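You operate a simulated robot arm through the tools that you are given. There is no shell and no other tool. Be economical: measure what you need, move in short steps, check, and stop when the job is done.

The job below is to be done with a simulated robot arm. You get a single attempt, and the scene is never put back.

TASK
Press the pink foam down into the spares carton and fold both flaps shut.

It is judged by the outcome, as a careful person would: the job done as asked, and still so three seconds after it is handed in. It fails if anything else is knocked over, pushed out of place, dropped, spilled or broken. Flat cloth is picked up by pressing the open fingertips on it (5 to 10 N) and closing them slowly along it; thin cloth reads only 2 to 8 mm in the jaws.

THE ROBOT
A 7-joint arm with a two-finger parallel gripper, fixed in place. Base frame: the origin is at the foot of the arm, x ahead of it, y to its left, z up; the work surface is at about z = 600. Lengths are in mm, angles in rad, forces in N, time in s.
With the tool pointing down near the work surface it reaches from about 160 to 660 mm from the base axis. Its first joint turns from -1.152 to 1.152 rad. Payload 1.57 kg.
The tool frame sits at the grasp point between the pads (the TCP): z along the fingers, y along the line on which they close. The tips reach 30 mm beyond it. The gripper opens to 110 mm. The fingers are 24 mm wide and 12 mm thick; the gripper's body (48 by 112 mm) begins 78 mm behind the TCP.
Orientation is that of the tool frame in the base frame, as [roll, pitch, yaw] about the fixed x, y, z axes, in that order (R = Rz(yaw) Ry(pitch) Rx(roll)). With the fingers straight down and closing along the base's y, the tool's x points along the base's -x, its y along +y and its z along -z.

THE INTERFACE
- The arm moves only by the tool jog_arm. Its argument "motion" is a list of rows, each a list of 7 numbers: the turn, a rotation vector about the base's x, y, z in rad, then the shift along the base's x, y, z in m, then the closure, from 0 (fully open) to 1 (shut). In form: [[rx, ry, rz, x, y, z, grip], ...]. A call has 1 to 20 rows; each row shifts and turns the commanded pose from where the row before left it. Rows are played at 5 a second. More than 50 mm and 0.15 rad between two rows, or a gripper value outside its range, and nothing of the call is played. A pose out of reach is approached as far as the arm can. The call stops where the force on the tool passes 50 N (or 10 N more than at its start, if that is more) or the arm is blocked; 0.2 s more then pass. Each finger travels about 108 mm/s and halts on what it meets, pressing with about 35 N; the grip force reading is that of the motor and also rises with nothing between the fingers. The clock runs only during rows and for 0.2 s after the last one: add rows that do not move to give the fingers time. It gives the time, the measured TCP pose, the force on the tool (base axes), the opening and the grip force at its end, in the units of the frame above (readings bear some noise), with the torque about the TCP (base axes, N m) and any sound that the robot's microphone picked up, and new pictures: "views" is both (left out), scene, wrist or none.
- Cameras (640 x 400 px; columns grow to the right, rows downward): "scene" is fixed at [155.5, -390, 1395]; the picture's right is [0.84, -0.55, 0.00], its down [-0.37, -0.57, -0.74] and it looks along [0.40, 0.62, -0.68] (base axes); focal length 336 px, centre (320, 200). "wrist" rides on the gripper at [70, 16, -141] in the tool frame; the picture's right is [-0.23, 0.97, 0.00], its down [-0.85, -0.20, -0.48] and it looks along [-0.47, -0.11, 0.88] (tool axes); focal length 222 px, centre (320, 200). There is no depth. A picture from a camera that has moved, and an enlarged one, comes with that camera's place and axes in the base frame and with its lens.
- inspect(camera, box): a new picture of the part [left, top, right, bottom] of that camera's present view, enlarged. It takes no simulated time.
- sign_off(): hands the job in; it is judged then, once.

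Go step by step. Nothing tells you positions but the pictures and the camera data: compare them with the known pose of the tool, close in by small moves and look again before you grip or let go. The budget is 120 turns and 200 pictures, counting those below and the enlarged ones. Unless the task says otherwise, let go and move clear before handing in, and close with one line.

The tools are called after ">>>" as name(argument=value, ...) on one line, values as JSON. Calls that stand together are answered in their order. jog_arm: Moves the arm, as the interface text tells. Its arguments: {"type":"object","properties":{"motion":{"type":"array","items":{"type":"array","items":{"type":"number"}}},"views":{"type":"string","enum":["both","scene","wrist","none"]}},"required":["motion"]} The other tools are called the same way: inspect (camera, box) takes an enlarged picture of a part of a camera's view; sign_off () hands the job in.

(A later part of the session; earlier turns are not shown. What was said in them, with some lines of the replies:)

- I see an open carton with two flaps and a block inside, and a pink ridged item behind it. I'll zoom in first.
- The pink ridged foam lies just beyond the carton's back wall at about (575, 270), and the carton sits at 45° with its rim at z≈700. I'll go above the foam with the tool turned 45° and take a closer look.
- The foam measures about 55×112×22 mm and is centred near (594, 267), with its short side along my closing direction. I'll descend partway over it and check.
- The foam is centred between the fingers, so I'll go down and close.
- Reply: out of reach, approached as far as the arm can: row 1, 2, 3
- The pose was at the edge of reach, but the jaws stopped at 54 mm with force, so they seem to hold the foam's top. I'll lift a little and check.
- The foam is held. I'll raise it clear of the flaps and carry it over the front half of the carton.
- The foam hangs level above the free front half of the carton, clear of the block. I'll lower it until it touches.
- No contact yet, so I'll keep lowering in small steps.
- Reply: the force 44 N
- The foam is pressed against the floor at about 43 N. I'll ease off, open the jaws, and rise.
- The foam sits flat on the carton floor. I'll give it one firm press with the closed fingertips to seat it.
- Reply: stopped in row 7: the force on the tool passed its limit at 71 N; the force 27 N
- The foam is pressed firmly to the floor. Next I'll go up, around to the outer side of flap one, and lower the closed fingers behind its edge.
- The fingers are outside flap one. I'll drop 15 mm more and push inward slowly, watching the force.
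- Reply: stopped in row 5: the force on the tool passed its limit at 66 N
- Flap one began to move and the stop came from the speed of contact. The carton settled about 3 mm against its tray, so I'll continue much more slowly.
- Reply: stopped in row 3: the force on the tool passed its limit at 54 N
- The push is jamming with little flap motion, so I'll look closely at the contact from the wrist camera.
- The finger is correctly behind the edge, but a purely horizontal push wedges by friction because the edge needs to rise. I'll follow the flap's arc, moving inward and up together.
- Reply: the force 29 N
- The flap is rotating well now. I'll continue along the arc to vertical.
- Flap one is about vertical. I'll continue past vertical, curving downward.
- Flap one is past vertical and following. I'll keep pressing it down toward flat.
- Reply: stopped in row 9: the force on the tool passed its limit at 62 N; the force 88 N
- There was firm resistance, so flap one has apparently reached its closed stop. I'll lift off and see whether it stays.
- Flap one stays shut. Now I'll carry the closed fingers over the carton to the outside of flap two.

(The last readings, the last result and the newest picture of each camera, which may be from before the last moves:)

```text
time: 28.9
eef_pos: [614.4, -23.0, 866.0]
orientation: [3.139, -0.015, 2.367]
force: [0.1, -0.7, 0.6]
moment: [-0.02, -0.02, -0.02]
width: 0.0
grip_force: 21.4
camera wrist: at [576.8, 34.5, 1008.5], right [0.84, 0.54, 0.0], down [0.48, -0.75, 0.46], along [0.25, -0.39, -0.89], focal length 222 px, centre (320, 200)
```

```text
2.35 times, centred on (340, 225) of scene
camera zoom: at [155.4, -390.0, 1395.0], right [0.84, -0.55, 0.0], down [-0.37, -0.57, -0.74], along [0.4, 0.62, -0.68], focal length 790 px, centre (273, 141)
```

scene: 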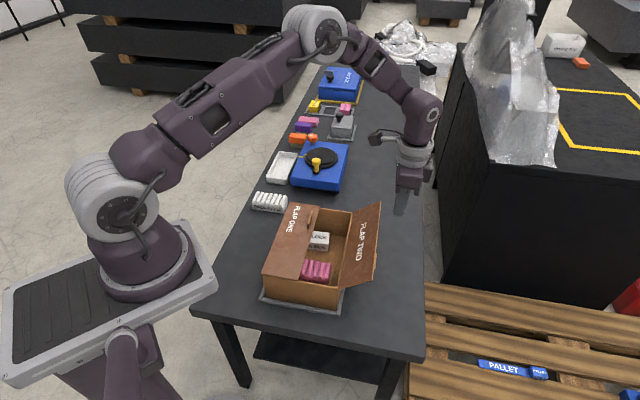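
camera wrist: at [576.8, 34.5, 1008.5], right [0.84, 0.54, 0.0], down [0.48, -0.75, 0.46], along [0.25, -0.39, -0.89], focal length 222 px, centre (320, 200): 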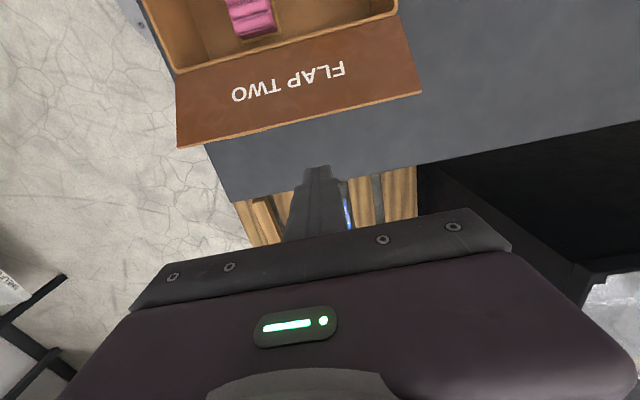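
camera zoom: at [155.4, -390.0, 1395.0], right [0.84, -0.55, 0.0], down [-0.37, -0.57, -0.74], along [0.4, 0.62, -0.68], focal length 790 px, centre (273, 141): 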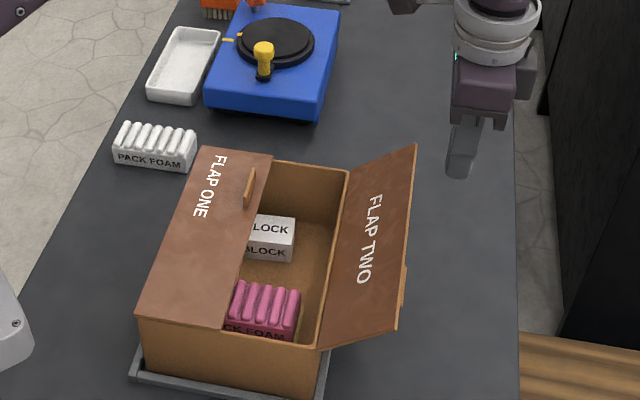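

The edge of flap two is about 25 mm inside the finger. I'll descend beside it, approach gently to contact, then follow the arc.

>>> jog_arm(motion=[[0, 0, 0, 0, 0, -0.035, 1], [0, 0, 0, 0, 0, -0.035, 1], [0, 0, 0, 0, 0, -0.028, 1], [0, 0, 0, -0.005, 0.005, 0, 1], [0, 0, 0, -0.005, 0.005, 0, 1], [0, 0, 0, -0.0025, 0.0025, 0, 1], [0, 0, 0, 0, 0, 0, 1]])

>>> inspect(camera="scene", box=[290, 170, 410, 290])

```text
time: 30.5
eef_pos: [599.9, -10.1, 767.1]
orientation: [3.14, -0.016, 2.367]
force: [-0.5, 0.1, 0.2]
moment: [0.0, -0.01, 0.0]
width: 0.0
grip_force: 21.2
camera wrist: at [562.8, 47.6, 909.4], right [0.84, 0.54, 0.0], down [0.48, -0.75, 0.46], along [0.25, -0.39, -0.89], focal length 222 px, centre (320, 200)
```

scene: 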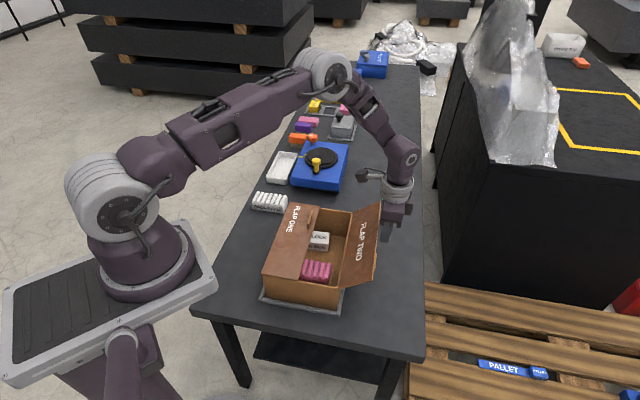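
wrist: 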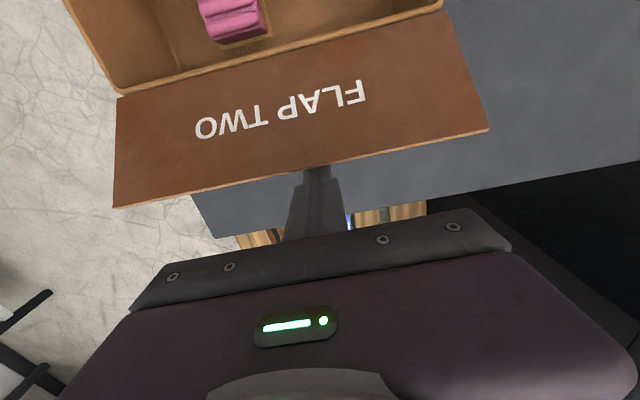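

```text
3.33 times, centred on (350, 230) of scene
camera zoom: at [155.5, -390.0, 1395.0], right [0.84, -0.55, 0.0], down [-0.37, -0.57, -0.74], along [0.4, 0.62, -0.68], focal length 1119 px, centre (220, 100)
```

zoom: 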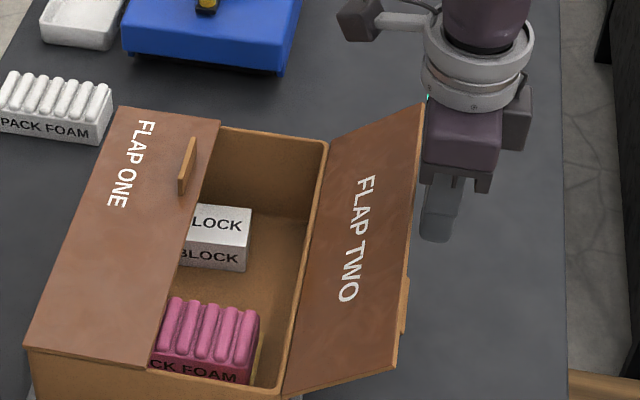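

The flap two edge is at z≈761, about 6 mm inside the finger. I'll make contact and start the arc, inward and up.

>>> jog_arm(motion=[[0, 0, 0, -0.0021, 0.0021, 0, 1], [0, 0, 0, -0.0021, 0.0021, 0.001, 1], [0, 0, 0, -0.0022, 0.0022, 0.0038, 1], [0, 0, 0, -0.0022, 0.0022, 0.0038, 1], [0, 0, 0, -0.0025, 0.0025, 0.0035, 1], [0, 0, 0, -0.0025, 0.0025, 0.0035, 1], [0, 0, 0, -0.0027, 0.0027, 0.0032, 1], [0, 0, 0, -0.0027, 0.0027, 0.0032, 1], [0, 0, 0, -0.0029, 0.0029, 0.0028, 1], [0, 0, 0, -0.0029, 0.0029, 0.0028, 1]])

>>> inspect(camera="scene", box=[250, 140, 430, 310])

```text
time: 32.7
eef_pos: [575.3, 14.6, 794.4]
orientation: [3.139, -0.016, 2.367]
force: [0.4, -0.2, 0.6]
moment: [-0.01, -0.01, 0.05]
width: 0.2
grip_force: 21.3
camera wrist: at [538.5, 71.7, 936.8], right [0.84, 0.54, 0.0], down [0.48, -0.75, 0.46], along [0.25, -0.39, -0.89], focal length 222 px, centre (320, 200)
```

scene: 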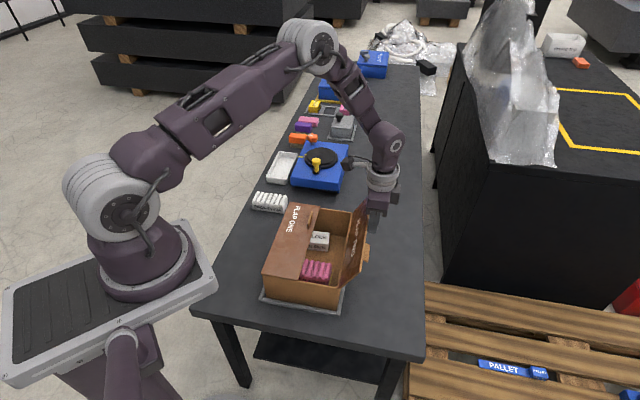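
wrist: 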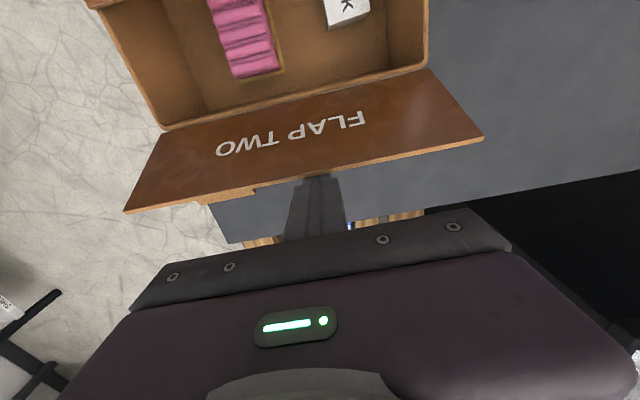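

```text
2.35 times, centred on (340, 225) of scene
camera zoom: at [155.5, -390.0, 1395.0], right [0.84, -0.55, 0.0], down [-0.37, -0.57, -0.74], along [0.4, 0.62, -0.68], focal length 790 px, centre (273, 141)
```

zoom: 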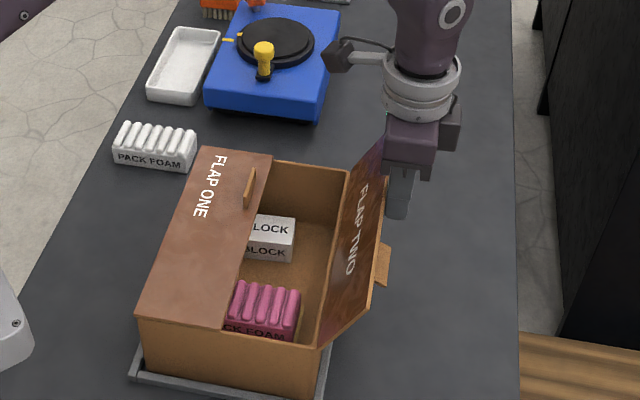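

Flap two is rotating smoothly with almost no force. I'll continue to vertical and slightly past.

>>> jog_arm(motion=[[0, 0, 0, -0.0031, 0.0031, 0.0024, 1], [0, 0, 0, -0.0031, 0.0031, 0.0024, 1], [0, 0, 0, -0.0032, 0.0032, 0.0019, 1], [0, 0, 0, -0.0032, 0.0032, 0.0019, 1], [0, 0, 0, -0.0034, 0.0034, 0.0014, 1], [0, 0, 0, -0.0034, 0.0034, 0.0014, 1], [0, 0, 0, -0.0034, 0.0034, 0.001, 1], [0, 0, 0, -0.0034, 0.0034, 0.001, 1], [0, 0, 0, -0.0035, 0.0035, 0, 1], [0, 0, 0, -0.0035, 0.0035, 0, 1], [0, 0, 0, -0.0035, 0.0035, 0, 1], [0, 0, 0, -0.0035, 0.0035, 0, 1], [0, 0, 0, -0.0035, 0.0035, 0, 1]], views="scene")

>>> inspect(camera="scene", box=[250, 140, 430, 310])

```text
time: 35.5
eef_pos: [532.0, 58.6, 807.5]
orientation: [3.14, -0.016, 2.366]
force: [0.5, -0.2, -0.4]
moment: [-0.01, 0.01, -0.01]
width: 0.0
grip_force: 21.0
```

scene: 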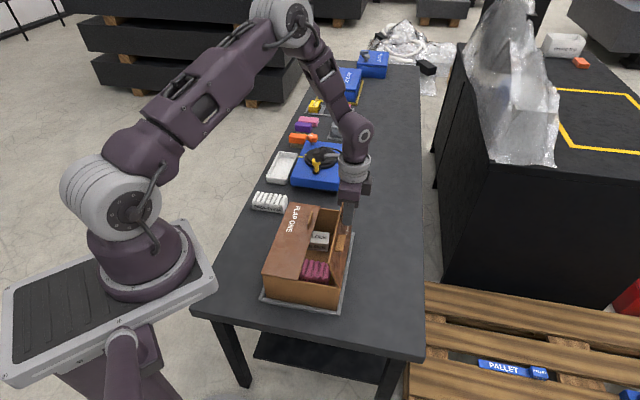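

```text
2.35 times, centred on (340, 225) of scene
camera zoom: at [155.5, -390.0, 1395.0], right [0.84, -0.55, 0.0], down [-0.37, -0.57, -0.74], along [0.4, 0.62, -0.68], focal length 790 px, centre (273, 141)
```

zoom: 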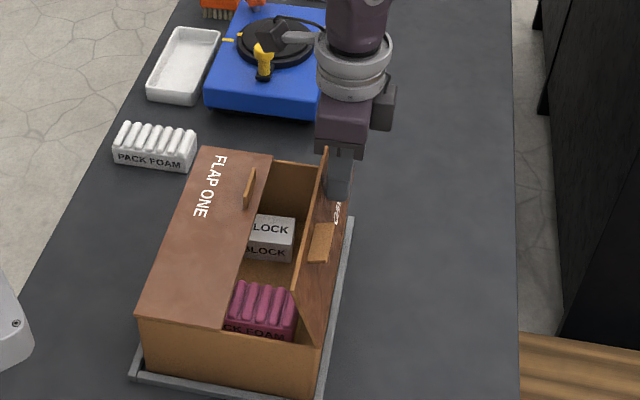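

Flap two is past vertical. I'll continue the downward arc.

>>> jog_arm(motion=[[0, 0, 0, -0.0033, 0.0033, -0.0028, 1], [0, 0, 0, -0.0033, 0.0033, -0.0028, 1], [0, 0, 0, -0.0033, 0.0033, -0.0028, 1], [0, 0, 0, -0.0038, 0.0038, -0.003, 1], [0, 0, 0, -0.0038, 0.0038, -0.003, 1], [0, 0, 0, -0.0038, 0.0038, -0.003, 1], [0, 0, 0, -0.0033, 0.0033, -0.004, 1], [0, 0, 0, -0.0033, 0.0033, -0.004, 1], [0, 0, 0, -0.0033, 0.0033, -0.004, 1], [0, 0, 0, -0.0016, 0.0016, -0.0038, 1], [0, 0, 0, -0.0016, 0.0016, -0.0038, 1], [0, 0, 0, -0.0016, 0.0016, -0.0038, 1], [0, 0, 0, -0.0016, 0.0016, -0.0038, 1]], views="scene")

>>> inspect(camera="scene", box=[250, 140, 430, 310])

```text
time: 38.3
eef_pos: [493.8, 95.1, 762.4]
orientation: [3.14, -0.015, 2.366]
force: [-0.3, 1.3, 0.0]
moment: [-0.01, -0.01, 0.0]
width: 0.0
grip_force: 20.5
```

scene: 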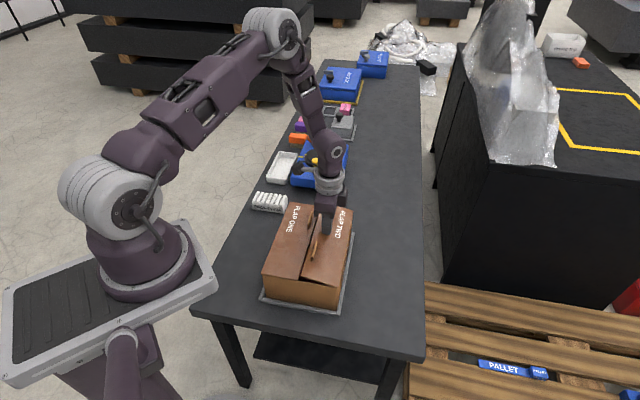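

```text
2.35 times, centred on (340, 225) of scene
camera zoom: at [155.5, -390.0, 1395.0], right [0.84, -0.55, 0.0], down [-0.37, -0.57, -0.74], along [0.4, 0.62, -0.68], focal length 790 px, centre (273, 141)
```

zoom: 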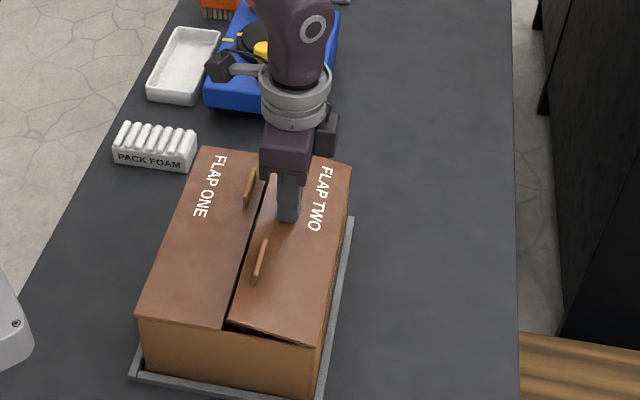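

Flap two is nearly closed, with its edge slightly raised. I'll press straight down gently until it bottoms.

>>> jog_arm(motion=[[0, 0, 0, 0, 0, -0.004, 1], [0, 0, 0, 0, 0, -0.004, 1], [0, 0, 0, 0, 0, -0.003, 1], [0, 0, 0, 0, 0, -0.002, 1], [0, 0, 0, 0, 0, -0.002, 1], [0, 0, 0, 0, 0, -0.0015, 1]], views="scene")

>>> inspect(camera="scene", box=[250, 170, 370, 310])

```text
time: 39.7
eef_pos: [494.7, 94.3, 746.6]
orientation: [3.139, -0.016, 2.366]
force: [-0.6, 0.4, 0.1]
moment: [0.03, 0.0, -0.01]
width: 0.0
grip_force: 20.8
```

scene: 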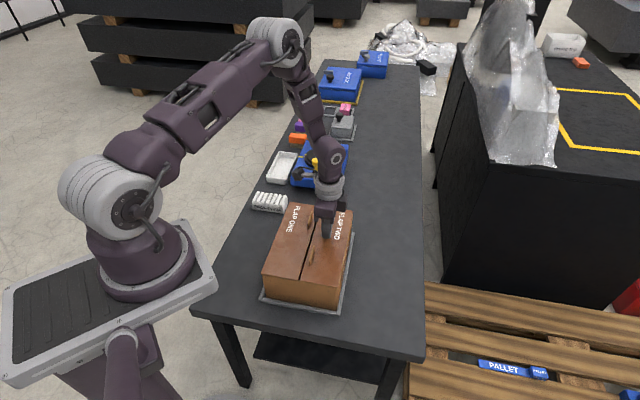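

```text
2.86 times, centred on (310, 240) of scene
camera zoom: at [155.5, -390.0, 1395.0], right [0.84, -0.55, 0.0], down [-0.37, -0.57, -0.74], along [0.4, 0.62, -0.68], focal length 959 px, centre (349, 86)
```

zoom: 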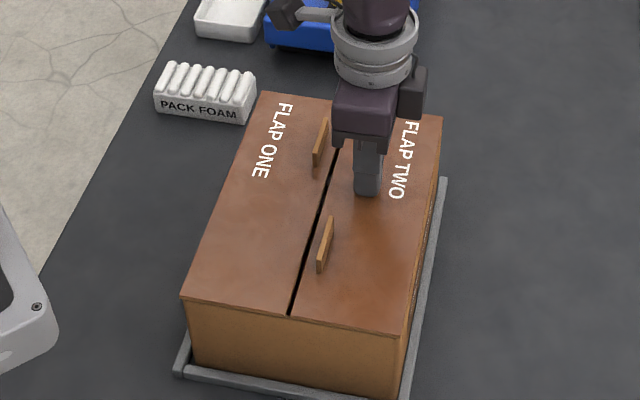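

Both flaps look flat with a narrow seam. I'll press slightly to confirm contact, then withdraw.

>>> jog_arm(motion=[[0, 0, 0, 0, 0, -0.001, 1], [0, 0, 0, 0, 0, -0.001, 1], [0, 0, 0, 0, 0, -0.0005, 1]], views="none")

```text
time: 40.5
eef_pos: [494.7, 96.8, 745.6]
orientation: [3.139, -0.016, 2.368]
force: [-8.3, 2.5, 42.1]
moment: [-0.26, -0.12, -0.1]
width: 0.2
grip_force: 20.7
```

Flap two is at its stop, with 42 N of contact force. I'll lift clear and check that both flaps stay.

>>> jog_arm(motion=[[0, 0, 0, 0, 0, 0.01, 1], [0, 0, 0, 0, 0, 0.03, 1], [0, 0, 0, 0, 0, 0.045, 1], [0, 0, 0, 0, 0, 0.045, 1], [0, 0, 0, 0, 0, 0.045, 1], [0, 0, 0, -0.03, 0.03, 0.01, 1], [0, 0, 0, -0.03, 0.03, 0, 1], [0, 0, 0, -0.03, 0.03, 0, 1], [0, 0, 0, -0.03, 0.03, 0, 1], [0, 0, 0, -0.03, 0.03, 0, 1], [0, 0, 0, 0, 0, 0, 1], [0, 0, 0, 0, 0, 0, 1], [0, 0, 0, 0, 0, 0, 1], [0, 0, 0, 0, 0, 0, 1], [0, 0, 0, 0, 0, 0, 1]])

>>> inspect(camera="scene", box=[250, 170, 370, 310])

>>> inspect(camera="wrist", box=[180, 40, 500, 240])

```text
time: 43.7
eef_pos: [345.4, 247.8, 930.2]
orientation: [3.14, -0.015, 2.369]
force: [0.0, -0.1, 0.4]
moment: [0.01, 0.0, 0.0]
width: 0.0
grip_force: 21.2
camera wrist: at [307.2, 304.9, 1073.0], right [0.84, 0.54, 0.0], down [0.48, -0.75, 0.46], along [0.25, -0.39, -0.89], focal length 222 px, centre (320, 200)
```

scene: 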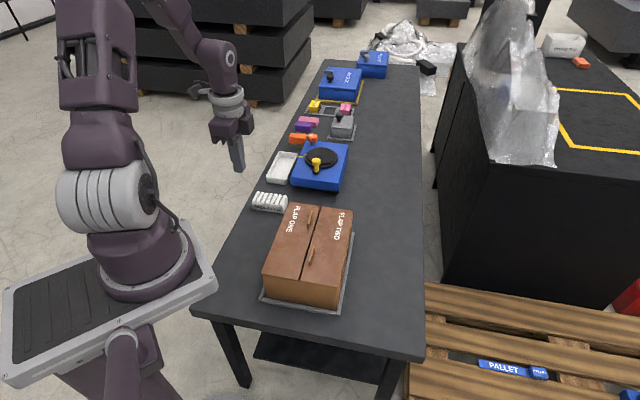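
wrist: 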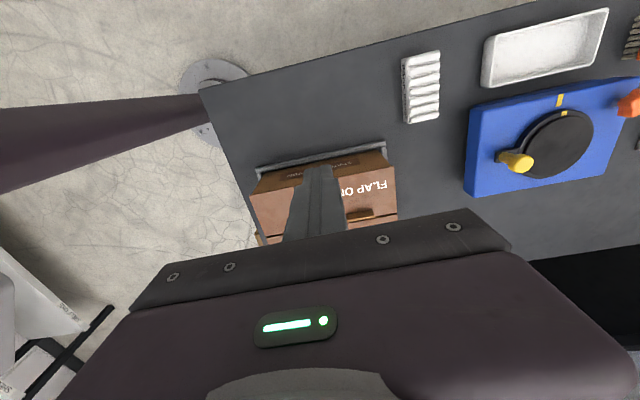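

```text
2.86 times, centred on (310, 240) of scene
camera zoom: at [155.5, -390.0, 1395.0], right [0.84, -0.55, 0.0], down [-0.37, -0.57, -0.74], along [0.4, 0.62, -0.68], focal length 959 px, centre (349, 86)
```

zoom: 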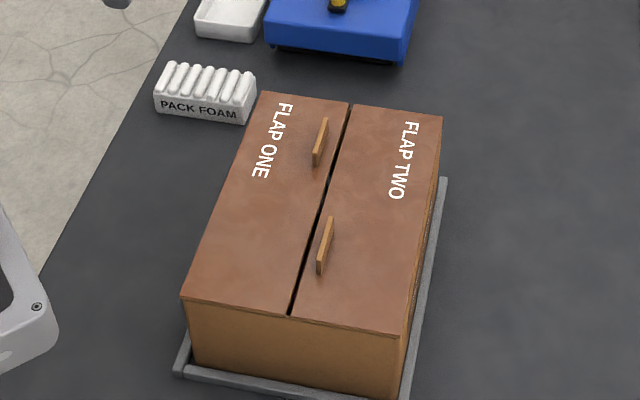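

```text
2.00 times, centred on (340, 140) of wrist
camera zoom: at [307.2, 304.9, 1073.0], right [0.84, 0.54, 0.0], down [0.48, -0.75, 0.46], along [0.25, -0.39, -0.89], focal length 444 px, centre (280, 320)
```

zoom: 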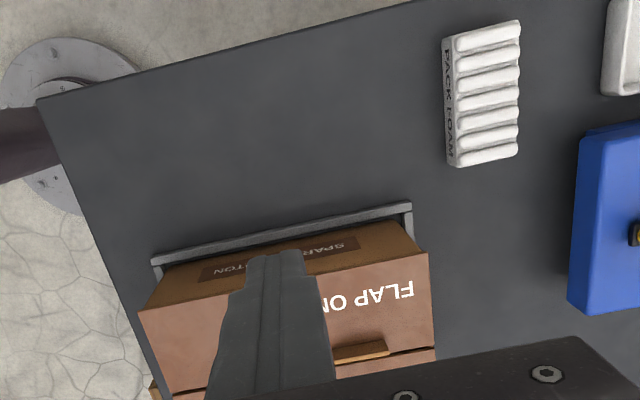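

Both flaps have stayed flat for several seconds, the foam is inside, the carton is still in its tray, and the arm is clear. I'm handing in.

>>> sign_off()

```text
The job is handed in.
```

The pink foam is pressed flat onto the floor of the spares carton, and both flaps are folded shut. They held flat with the arm clear before I handed in. The carton slid about 3 mm within its tray while I was folding flap one, and nothing else moved.
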